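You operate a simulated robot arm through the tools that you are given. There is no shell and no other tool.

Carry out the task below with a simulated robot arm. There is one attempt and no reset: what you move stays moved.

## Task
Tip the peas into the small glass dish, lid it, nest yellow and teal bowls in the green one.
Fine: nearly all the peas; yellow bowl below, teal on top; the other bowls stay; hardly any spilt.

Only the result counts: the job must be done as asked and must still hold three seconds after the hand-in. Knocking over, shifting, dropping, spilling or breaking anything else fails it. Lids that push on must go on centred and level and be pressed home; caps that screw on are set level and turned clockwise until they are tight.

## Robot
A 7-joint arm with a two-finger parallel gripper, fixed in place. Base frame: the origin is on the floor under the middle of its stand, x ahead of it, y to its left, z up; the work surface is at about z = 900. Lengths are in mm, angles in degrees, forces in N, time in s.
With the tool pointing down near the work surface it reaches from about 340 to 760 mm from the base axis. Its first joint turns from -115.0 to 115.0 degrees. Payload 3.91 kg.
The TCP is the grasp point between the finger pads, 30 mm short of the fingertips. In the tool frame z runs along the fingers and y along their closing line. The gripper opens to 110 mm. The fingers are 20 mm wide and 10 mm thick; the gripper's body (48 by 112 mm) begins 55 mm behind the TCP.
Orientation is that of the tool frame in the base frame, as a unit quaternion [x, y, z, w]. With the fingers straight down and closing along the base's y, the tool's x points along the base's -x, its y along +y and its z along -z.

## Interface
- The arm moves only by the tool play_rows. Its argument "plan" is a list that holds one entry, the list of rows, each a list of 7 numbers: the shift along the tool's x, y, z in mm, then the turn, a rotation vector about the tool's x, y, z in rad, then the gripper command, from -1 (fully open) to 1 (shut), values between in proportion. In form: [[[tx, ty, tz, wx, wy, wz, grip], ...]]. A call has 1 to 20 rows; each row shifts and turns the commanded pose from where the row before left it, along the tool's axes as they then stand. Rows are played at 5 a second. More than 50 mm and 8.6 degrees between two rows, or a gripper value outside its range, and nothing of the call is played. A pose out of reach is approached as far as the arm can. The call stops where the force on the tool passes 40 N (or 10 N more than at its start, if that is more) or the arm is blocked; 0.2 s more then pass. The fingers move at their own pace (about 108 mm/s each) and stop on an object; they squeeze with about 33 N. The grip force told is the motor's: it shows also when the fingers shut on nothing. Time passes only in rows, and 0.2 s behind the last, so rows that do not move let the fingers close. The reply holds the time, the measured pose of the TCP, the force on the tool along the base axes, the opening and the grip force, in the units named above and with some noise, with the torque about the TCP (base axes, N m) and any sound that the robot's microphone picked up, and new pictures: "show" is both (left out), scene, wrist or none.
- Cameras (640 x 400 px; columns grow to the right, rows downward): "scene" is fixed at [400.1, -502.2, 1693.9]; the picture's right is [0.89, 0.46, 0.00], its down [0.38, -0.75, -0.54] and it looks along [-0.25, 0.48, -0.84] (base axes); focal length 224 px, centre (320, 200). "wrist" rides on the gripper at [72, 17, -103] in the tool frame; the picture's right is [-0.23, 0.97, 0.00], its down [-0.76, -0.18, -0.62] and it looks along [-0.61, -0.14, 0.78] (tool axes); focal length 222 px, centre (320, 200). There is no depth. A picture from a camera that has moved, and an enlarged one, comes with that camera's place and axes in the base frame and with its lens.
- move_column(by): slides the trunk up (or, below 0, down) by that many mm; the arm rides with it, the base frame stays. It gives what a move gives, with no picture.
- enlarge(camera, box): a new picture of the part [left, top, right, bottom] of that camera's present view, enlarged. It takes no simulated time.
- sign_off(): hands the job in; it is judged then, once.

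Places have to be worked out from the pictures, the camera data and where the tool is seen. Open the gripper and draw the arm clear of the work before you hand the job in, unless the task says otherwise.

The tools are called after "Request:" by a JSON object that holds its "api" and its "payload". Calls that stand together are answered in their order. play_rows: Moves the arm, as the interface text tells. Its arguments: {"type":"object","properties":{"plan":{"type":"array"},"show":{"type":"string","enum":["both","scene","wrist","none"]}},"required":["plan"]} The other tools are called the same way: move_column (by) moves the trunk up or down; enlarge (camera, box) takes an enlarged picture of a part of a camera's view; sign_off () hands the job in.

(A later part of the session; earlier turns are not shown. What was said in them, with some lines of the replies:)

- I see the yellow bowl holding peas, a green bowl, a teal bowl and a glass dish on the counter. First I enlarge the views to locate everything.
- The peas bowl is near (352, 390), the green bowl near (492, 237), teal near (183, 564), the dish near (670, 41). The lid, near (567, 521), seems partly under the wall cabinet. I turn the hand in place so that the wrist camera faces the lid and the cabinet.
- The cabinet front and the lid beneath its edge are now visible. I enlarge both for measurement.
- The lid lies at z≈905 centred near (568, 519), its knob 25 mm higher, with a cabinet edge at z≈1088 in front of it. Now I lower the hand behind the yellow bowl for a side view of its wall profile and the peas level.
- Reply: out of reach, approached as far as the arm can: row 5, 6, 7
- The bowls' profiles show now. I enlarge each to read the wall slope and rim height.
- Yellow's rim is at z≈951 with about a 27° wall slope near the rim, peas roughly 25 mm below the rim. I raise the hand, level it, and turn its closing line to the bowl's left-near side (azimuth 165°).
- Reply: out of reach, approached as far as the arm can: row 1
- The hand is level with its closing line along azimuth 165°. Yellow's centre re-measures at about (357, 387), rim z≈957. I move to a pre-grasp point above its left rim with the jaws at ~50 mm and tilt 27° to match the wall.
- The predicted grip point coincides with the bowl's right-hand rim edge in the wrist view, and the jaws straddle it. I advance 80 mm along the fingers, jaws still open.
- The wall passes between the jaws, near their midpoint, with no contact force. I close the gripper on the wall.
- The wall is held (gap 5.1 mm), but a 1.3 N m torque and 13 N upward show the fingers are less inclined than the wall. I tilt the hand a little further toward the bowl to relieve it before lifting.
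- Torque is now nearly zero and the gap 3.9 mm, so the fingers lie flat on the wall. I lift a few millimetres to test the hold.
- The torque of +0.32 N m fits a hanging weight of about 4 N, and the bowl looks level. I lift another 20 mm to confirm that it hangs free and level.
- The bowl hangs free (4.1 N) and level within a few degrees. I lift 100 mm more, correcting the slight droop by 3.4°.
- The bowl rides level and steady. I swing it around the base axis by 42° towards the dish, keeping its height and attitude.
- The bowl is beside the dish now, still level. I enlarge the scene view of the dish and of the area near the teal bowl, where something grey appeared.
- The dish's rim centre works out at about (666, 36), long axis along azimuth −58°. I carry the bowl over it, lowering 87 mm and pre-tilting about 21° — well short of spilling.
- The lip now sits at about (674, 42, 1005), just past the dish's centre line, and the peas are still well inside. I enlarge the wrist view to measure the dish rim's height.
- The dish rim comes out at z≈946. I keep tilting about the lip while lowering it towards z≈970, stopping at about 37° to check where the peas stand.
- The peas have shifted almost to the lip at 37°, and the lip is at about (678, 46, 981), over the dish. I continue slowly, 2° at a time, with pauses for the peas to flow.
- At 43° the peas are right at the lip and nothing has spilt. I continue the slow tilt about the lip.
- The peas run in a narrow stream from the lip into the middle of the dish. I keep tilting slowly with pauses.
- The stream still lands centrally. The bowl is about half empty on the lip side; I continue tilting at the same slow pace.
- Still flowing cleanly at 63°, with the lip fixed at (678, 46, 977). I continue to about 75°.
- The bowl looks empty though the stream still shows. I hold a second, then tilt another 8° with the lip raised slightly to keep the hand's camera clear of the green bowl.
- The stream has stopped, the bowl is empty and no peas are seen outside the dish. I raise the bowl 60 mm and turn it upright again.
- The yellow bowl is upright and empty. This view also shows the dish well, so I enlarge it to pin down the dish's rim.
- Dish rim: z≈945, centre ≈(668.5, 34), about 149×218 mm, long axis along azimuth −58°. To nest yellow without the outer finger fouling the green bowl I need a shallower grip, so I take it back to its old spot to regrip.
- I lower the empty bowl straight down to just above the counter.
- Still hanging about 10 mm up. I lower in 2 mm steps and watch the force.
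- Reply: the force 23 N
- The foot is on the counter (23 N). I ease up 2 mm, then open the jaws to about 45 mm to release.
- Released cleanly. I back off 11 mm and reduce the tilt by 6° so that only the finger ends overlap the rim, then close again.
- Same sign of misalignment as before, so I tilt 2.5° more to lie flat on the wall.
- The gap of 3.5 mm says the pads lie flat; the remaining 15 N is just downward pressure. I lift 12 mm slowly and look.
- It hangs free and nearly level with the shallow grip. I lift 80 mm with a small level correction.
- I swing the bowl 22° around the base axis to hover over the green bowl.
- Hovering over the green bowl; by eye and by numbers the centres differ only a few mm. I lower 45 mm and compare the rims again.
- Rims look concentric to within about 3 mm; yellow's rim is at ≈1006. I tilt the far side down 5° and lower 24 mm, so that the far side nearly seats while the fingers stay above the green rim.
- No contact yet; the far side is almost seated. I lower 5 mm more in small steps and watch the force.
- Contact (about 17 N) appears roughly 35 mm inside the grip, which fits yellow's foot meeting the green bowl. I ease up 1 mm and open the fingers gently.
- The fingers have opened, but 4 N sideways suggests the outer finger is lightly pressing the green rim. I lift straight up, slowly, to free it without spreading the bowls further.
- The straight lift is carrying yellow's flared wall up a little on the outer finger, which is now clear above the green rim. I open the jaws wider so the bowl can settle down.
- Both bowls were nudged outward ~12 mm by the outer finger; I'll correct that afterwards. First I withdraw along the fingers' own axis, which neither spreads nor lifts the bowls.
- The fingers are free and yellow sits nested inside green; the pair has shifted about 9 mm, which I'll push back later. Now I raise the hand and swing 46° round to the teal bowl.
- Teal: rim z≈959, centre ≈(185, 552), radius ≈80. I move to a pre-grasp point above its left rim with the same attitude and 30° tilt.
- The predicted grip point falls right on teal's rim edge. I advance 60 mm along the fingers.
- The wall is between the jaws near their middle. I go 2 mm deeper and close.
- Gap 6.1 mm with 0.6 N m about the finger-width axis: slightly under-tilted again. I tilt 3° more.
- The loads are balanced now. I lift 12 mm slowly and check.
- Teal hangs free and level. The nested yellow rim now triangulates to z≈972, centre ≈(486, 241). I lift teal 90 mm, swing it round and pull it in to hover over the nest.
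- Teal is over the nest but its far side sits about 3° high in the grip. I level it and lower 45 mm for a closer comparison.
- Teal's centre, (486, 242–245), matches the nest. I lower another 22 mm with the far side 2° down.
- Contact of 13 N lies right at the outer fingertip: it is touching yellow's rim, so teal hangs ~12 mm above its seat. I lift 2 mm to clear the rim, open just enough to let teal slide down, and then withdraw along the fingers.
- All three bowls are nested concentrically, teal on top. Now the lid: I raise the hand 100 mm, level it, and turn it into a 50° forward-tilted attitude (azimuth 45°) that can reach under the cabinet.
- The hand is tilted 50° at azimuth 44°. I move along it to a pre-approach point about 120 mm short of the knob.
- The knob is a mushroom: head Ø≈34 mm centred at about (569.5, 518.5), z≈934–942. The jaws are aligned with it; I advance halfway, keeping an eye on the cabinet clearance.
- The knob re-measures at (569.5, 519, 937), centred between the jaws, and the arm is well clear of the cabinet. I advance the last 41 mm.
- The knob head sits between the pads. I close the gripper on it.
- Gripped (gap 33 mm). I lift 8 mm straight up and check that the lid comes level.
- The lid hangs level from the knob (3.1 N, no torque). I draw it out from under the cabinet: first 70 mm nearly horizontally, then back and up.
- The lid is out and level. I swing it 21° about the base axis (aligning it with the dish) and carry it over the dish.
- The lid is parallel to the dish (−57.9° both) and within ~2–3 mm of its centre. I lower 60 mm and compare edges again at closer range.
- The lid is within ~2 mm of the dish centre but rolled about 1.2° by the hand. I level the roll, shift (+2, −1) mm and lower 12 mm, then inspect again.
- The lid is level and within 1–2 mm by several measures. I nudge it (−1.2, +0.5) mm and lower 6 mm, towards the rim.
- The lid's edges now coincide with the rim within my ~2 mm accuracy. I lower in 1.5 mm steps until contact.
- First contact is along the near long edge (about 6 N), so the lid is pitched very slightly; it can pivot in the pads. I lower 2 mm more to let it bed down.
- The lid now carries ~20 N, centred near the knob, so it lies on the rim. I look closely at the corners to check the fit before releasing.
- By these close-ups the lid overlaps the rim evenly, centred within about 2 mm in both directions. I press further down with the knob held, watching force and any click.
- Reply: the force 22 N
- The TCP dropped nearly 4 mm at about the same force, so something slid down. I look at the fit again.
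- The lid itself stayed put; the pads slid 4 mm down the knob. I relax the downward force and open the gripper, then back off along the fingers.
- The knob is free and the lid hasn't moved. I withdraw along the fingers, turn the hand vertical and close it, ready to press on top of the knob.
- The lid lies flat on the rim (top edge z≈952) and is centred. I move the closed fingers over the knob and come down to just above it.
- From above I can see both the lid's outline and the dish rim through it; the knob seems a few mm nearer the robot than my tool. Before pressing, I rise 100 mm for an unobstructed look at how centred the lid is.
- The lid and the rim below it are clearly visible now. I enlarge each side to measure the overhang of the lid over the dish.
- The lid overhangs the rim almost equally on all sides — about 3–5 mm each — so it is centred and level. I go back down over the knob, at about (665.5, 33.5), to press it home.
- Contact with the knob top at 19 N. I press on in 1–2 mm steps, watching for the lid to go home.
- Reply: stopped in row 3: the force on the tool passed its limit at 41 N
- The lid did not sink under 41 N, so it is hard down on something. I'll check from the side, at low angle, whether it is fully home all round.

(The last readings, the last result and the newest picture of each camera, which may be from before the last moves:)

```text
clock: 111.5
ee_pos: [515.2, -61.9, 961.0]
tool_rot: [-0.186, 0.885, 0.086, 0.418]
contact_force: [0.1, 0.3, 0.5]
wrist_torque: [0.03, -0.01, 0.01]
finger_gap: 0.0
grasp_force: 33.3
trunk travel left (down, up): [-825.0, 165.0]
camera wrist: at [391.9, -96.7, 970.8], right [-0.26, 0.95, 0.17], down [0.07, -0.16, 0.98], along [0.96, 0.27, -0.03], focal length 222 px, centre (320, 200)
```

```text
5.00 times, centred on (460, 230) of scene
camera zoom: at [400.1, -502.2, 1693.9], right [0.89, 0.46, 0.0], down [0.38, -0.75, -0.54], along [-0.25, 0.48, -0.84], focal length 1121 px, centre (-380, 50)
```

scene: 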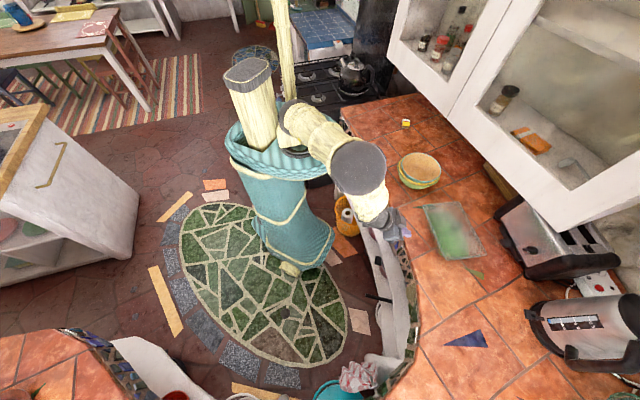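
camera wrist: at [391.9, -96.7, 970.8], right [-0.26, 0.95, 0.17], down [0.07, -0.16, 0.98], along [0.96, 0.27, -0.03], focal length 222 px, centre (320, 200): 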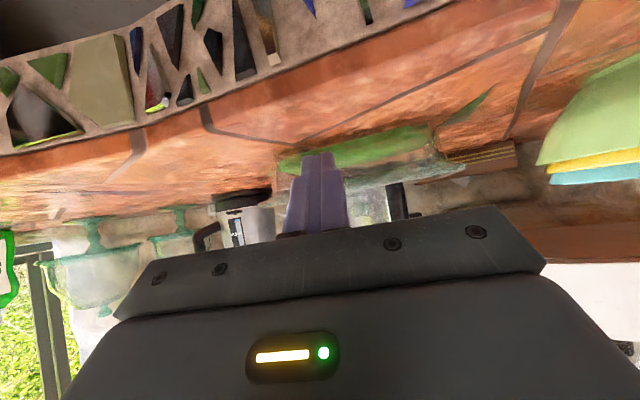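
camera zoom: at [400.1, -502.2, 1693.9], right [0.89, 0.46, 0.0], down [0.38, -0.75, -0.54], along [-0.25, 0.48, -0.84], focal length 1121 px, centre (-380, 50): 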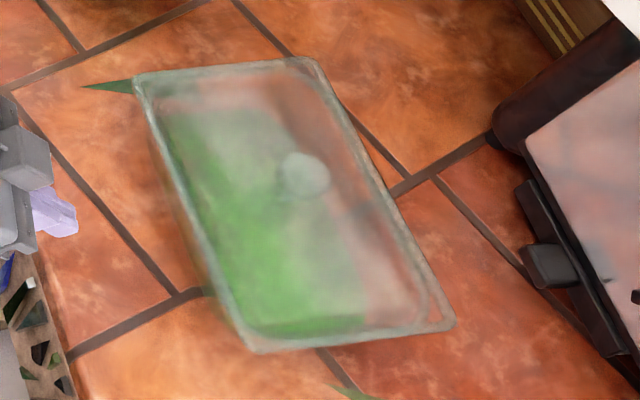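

The dish is now seen from the side (upside down in this camera). I enlarge the lid–rim seam on both sides of the fingers.

Request:
{"api": "enlarge", "payload": {"camera": "wrist", "box": [325, 115, 485, 195]}}

Request:
{"api": "enlarge", "payload": {"camera": "wrist", "box": [255, 130, 335, 190]}}

Request:
{"api": "enlarge", "payload": {"camera": "wrist", "box": [420, 130, 480, 175]}}

```text
4.00 times, centred on (405, 155) of wrist
camera zoom: at [391.9, -96.7, 970.8], right [-0.26, 0.95, 0.17], down [0.07, -0.16, 0.98], along [0.96, 0.27, -0.03], focal length 888 px, centre (-20, 380)
```

zoom: 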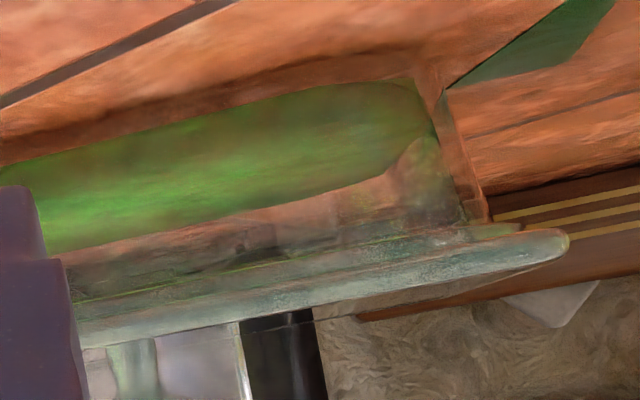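

```text
6.67 times, centred on (295, 160) of wrist
camera zoom: at [391.9, -96.7, 970.8], right [-0.26, 0.95, 0.17], down [0.07, -0.16, 0.98], along [0.96, 0.27, -0.03], focal length 1481 px, centre (487, 467)
```

zoom: 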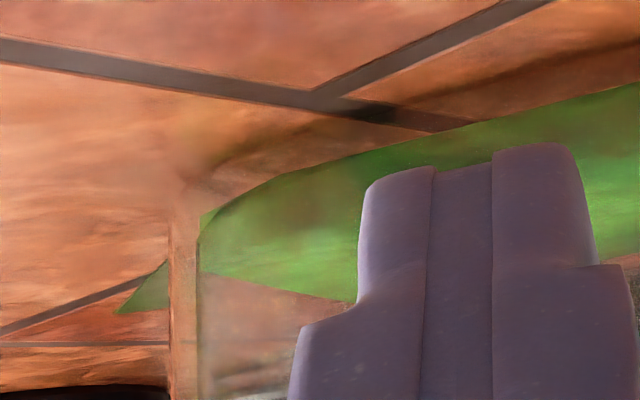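

```text
8.89 times, centred on (450, 152) of wrist
camera zoom: at [391.9, -96.7, 970.8], right [-0.26, 0.95, 0.17], down [0.07, -0.16, 0.98], along [0.96, 0.27, -0.03], focal length 1974 px, centre (-836, 622)
```

zoom: 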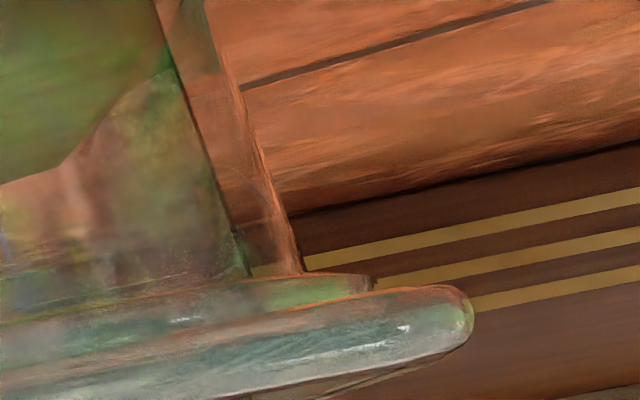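

The lid plate lies flush on the dish's flange with no gap. Now I check the nest with the same crop I used before the nesting, to see how far the green bowl has shifted.

Request:
{"api": "enlarge", "payload": {"camera": "scene", "box": [400, 150, 540, 270]}}

Request:
{"api": "enlarge", "payload": {"camera": "scene", "box": [385, 145, 455, 195]}}

Request:
{"api": "enlarge", "payload": {"camera": "wrist", "box": [520, 40, 640, 200]}}

```text
3.33 times, centred on (470, 210) of scene
camera zoom: at [400.1, -502.2, 1693.9], right [0.89, 0.46, 0.0], down [0.38, -0.75, -0.54], along [-0.25, 0.48, -0.84], focal length 747 px, centre (-180, 167)
```

zoom: 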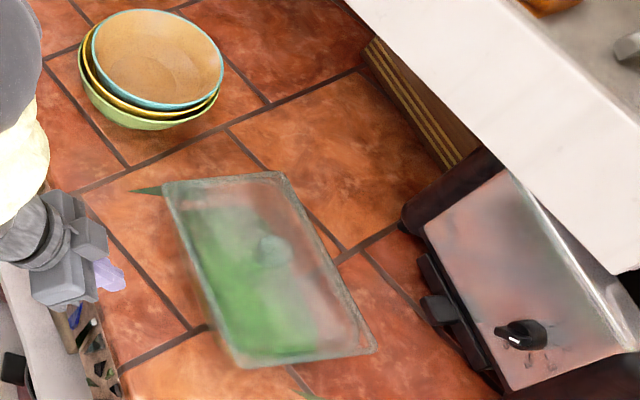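

```text
8.00 times, centred on (420, 170) of scene
camera zoom: at [400.1, -502.2, 1693.9], right [0.89, 0.46, 0.0], down [0.38, -0.75, -0.54], along [-0.25, 0.48, -0.84], focal length 1794 px, centre (-480, 440)
```

zoom: 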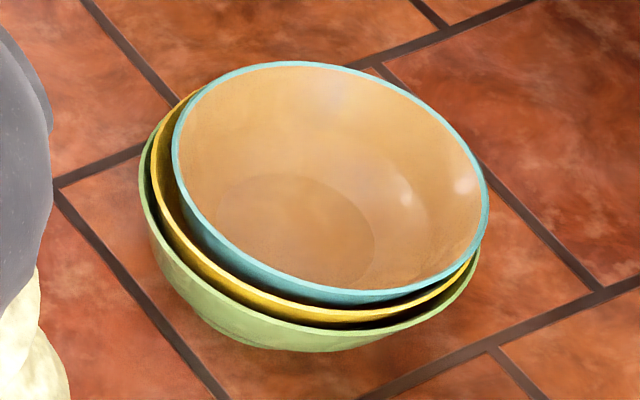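

```text
2.50 times, centred on (580, 120) of wrist
camera zoom: at [391.9, -96.7, 970.8], right [-0.26, 0.95, 0.17], down [0.07, -0.16, 0.98], along [0.96, 0.27, -0.03], focal length 555 px, centre (-330, 400)
```

zoom: 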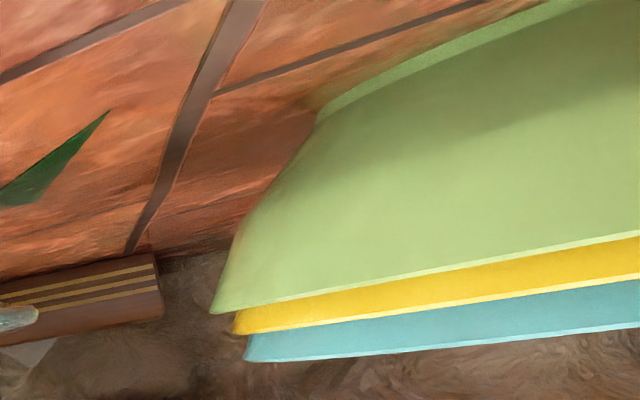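

The nest is even and level in side view, rims parallel. I take one more close look at the lid–flange contact line for any gap.

Request:
{"api": "enlarge", "payload": {"camera": "wrist", "box": [425, 150, 470, 178]}}

Request:
{"api": "enlarge", "payload": {"camera": "wrist", "box": [345, 160, 405, 198]}}

```text
14.22 times, centred on (448, 164) of wrist
camera zoom: at [391.9, -96.7, 970.8], right [-0.26, 0.95, 0.17], down [0.07, -0.16, 0.98], along [0.96, 0.27, -0.03], focal length 3159 px, centre (-1493, 712)
```

zoom: 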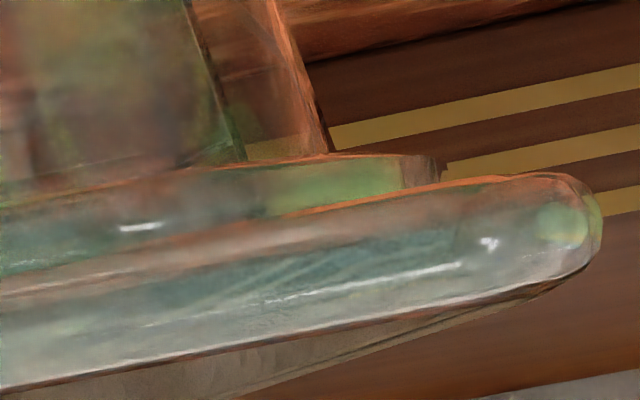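

```text
10.53 times, centred on (375, 179) of wrist
camera zoom: at [391.9, -96.7, 970.8], right [-0.26, 0.95, 0.17], down [0.07, -0.16, 0.98], along [0.96, 0.27, -0.03], focal length 2338 px, centre (-259, 421)
```

zoom: 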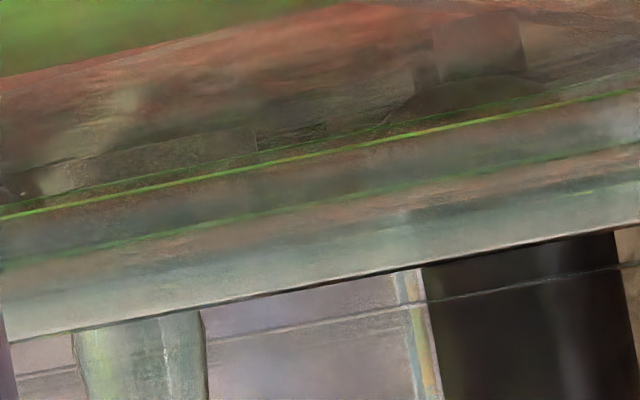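

The lid bears directly on the flange with no gap, the nest is even, and no peas lie outside the dish. I draw the arm up and clear, level the hand and open the gripper.

Request:
{"api": "play_rows", "payload": {"plan": [[[-30.6, 0, -25.7, 0, 0, 0, 1], [-30.6, 0, -25.7, 0, 0, 0, 1], [-30.6, 0, -25.7, 0, 0, 0, 0.5], [-30.6, 0, -25.7, 0, 0, 0, 0], [-30.6, 0, -25.7, 0, 0, 0, -0.5], [-30.6, 0, -25.7, 0, 0, 0, -1], [0, 0, 0, 0, 0.1455, 0, -1], [0, 0, 0, 0, 0.1455, 0, -1], [0, 0, 0, 0, 0.1455, 0, -1], [0, 0, 0, 0, 0.1455, 0, -1], [0, 0, 0, 0, 0, 0, -1]]], "show": "both"}}

Request:
{"api": "enlarge", "payload": {"camera": "scene", "box": [360, 80, 540, 280]}}

Request:
{"api": "enlarge", "payload": {"camera": "scene", "box": [415, 190, 505, 270]}}

```text
clock: 113.9
ee_pos: [511.0, -64.4, 1200.7]
tool_rot: [-0.2, 0.968, 0.029, 0.147]
contact_force: [-0.4, 0.8, 0.0]
wrist_torque: [0.0, 0.0, 0.01]
finger_gap: 110.2
grasp_force: 0.0
trunk travel left (down, up): [-825.0, 165.0]
camera wrist: at [411.9, -89.4, 1277.8], right [-0.19, 0.98, 0.07], down [0.57, 0.05, 0.82], along [0.8, 0.19, -0.57], focal length 222 px, centre (320, 200)
```

scene: 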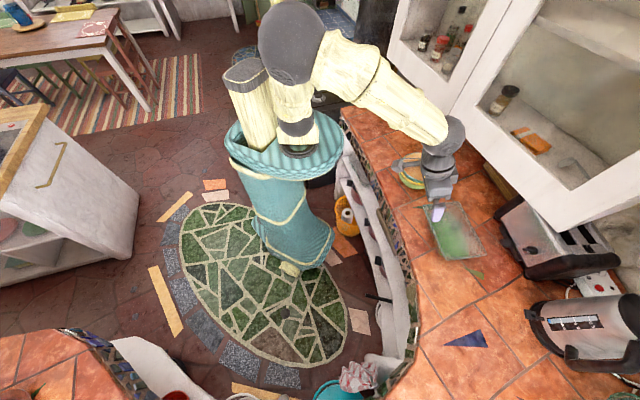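
wrist: 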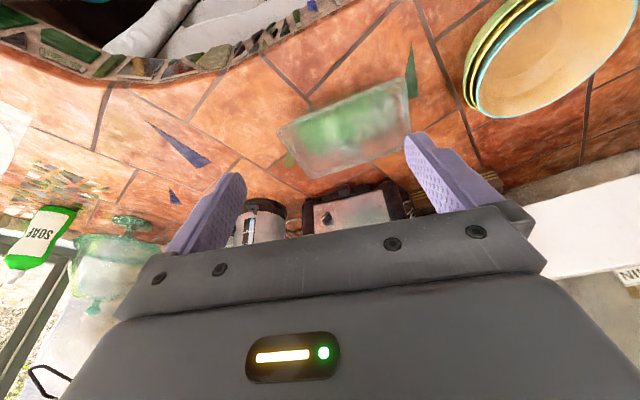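

```text
2.00 times, centred on (450, 180) of scene
camera zoom: at [400.1, -502.2, 1693.9], right [0.89, 0.46, 0.0], down [0.38, -0.75, -0.54], along [-0.25, 0.48, -0.84], focal length 448 px, centre (60, 240)
```

zoom: 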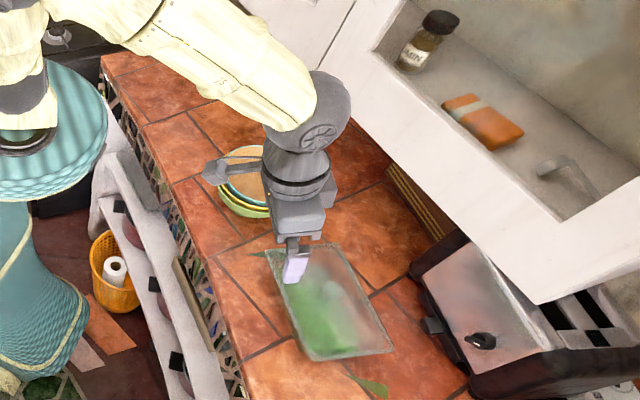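

```text
5.00 times, centred on (460, 230) of scene
camera zoom: at [400.1, -502.2, 1693.9], right [0.89, 0.46, 0.0], down [0.38, -0.75, -0.54], along [-0.25, 0.48, -0.84], focal length 1121 px, centre (-380, 50)
```

zoom: 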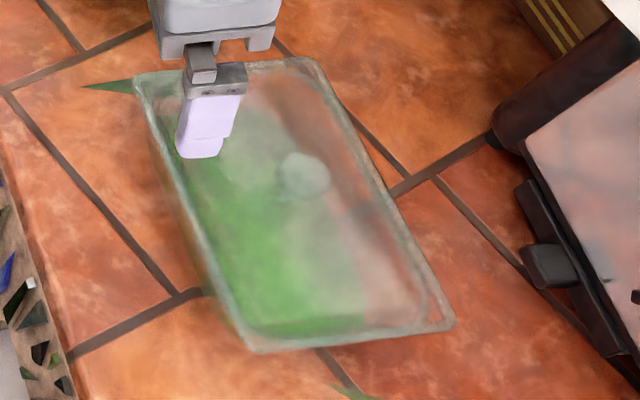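

The lid sits centred on the dish and the nest is undisturbed. I raise the open hand another 100 mm, well away from everything, before handing in.

Request:
{"api": "play_rows", "payload": {"plan": [[[-9.5, 0, -32, 0, 0, 0, -1], [-9.5, 0, -32, 0, 0, 0, -1], [-9.5, 0, -32, 0, 0, 0, -1], [0, 0, 0, 0, 0, 0, -1], [0, 0, 0, 0, 0, 0, -1]]], "show": "both"}}

```text
clock: 115.1
ee_pos: [512.7, -61.2, 1300.2]
tool_rot: [-0.203, 0.968, 0.029, 0.146]
contact_force: [0.4, 0.7, 0.1]
wrist_torque: [0.01, 0.04, -0.01]
finger_gap: 110.1
grasp_force: 0.1
trunk travel left (down, up): [-825.0, 165.0]
camera wrist: at [413.7, -86.5, 1376.8], right [-0.19, 0.98, 0.06], down [0.57, 0.06, 0.82], along [0.8, 0.19, -0.57], focal length 222 px, centre (320, 200)
```

scene: 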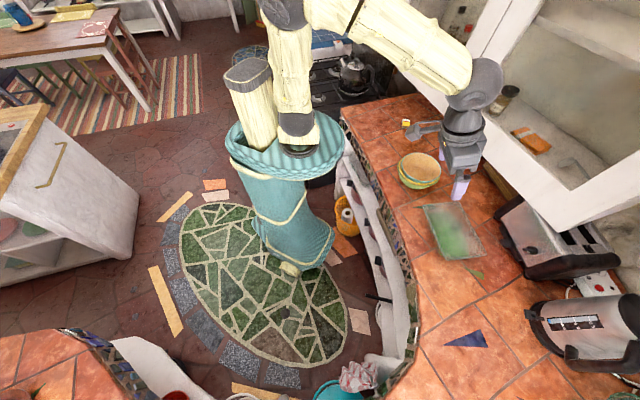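
wrist: 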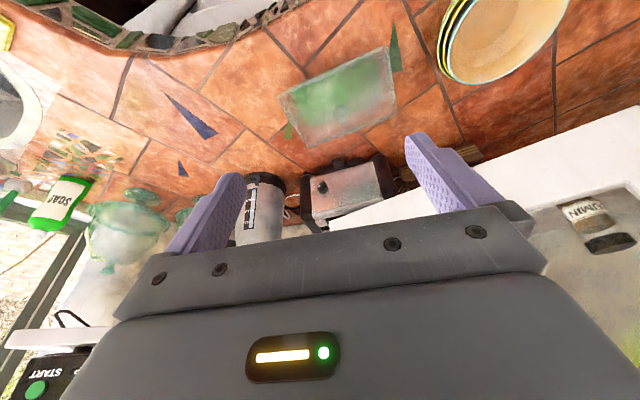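

The peas are in the dish under its lid, and yellow and teal are nested in the green bowl with teal on top. The gripper is open and the arm is clear, so I hand the job in.

Request:
{"api": "sign_off", "payload": {}}

```text
The job is handed in.
```

The job is done and handed in.

- **Peas:** they went into the small glass dish. The yellow bowl looked empty afterwards, and I saw no spilt peas in any view.
- **Lid:** it sits level on the dish, and as near as I can measure it is within a couple of millimetres of centre. I pressed it at the knob until the arm stopped at 41 N. It did not sink any further and there was no click. A close side view showed no gap between lid and rim, so I took it to be fully home.
- **Bowls:** yellow is nested in green and teal sits on top of yellow, with the three rims even and level.
- **Green bowl shifted:** while I was releasing the yellow bowl, a finger pushed the green bowl about 9 mm from where it stood. I did not push it back, because that risked upsetting the nest. If "the other bowls stay" covers the green one with a tight tolerance, this could count against the job.

The gripper is open and the arm is well clear of the work.
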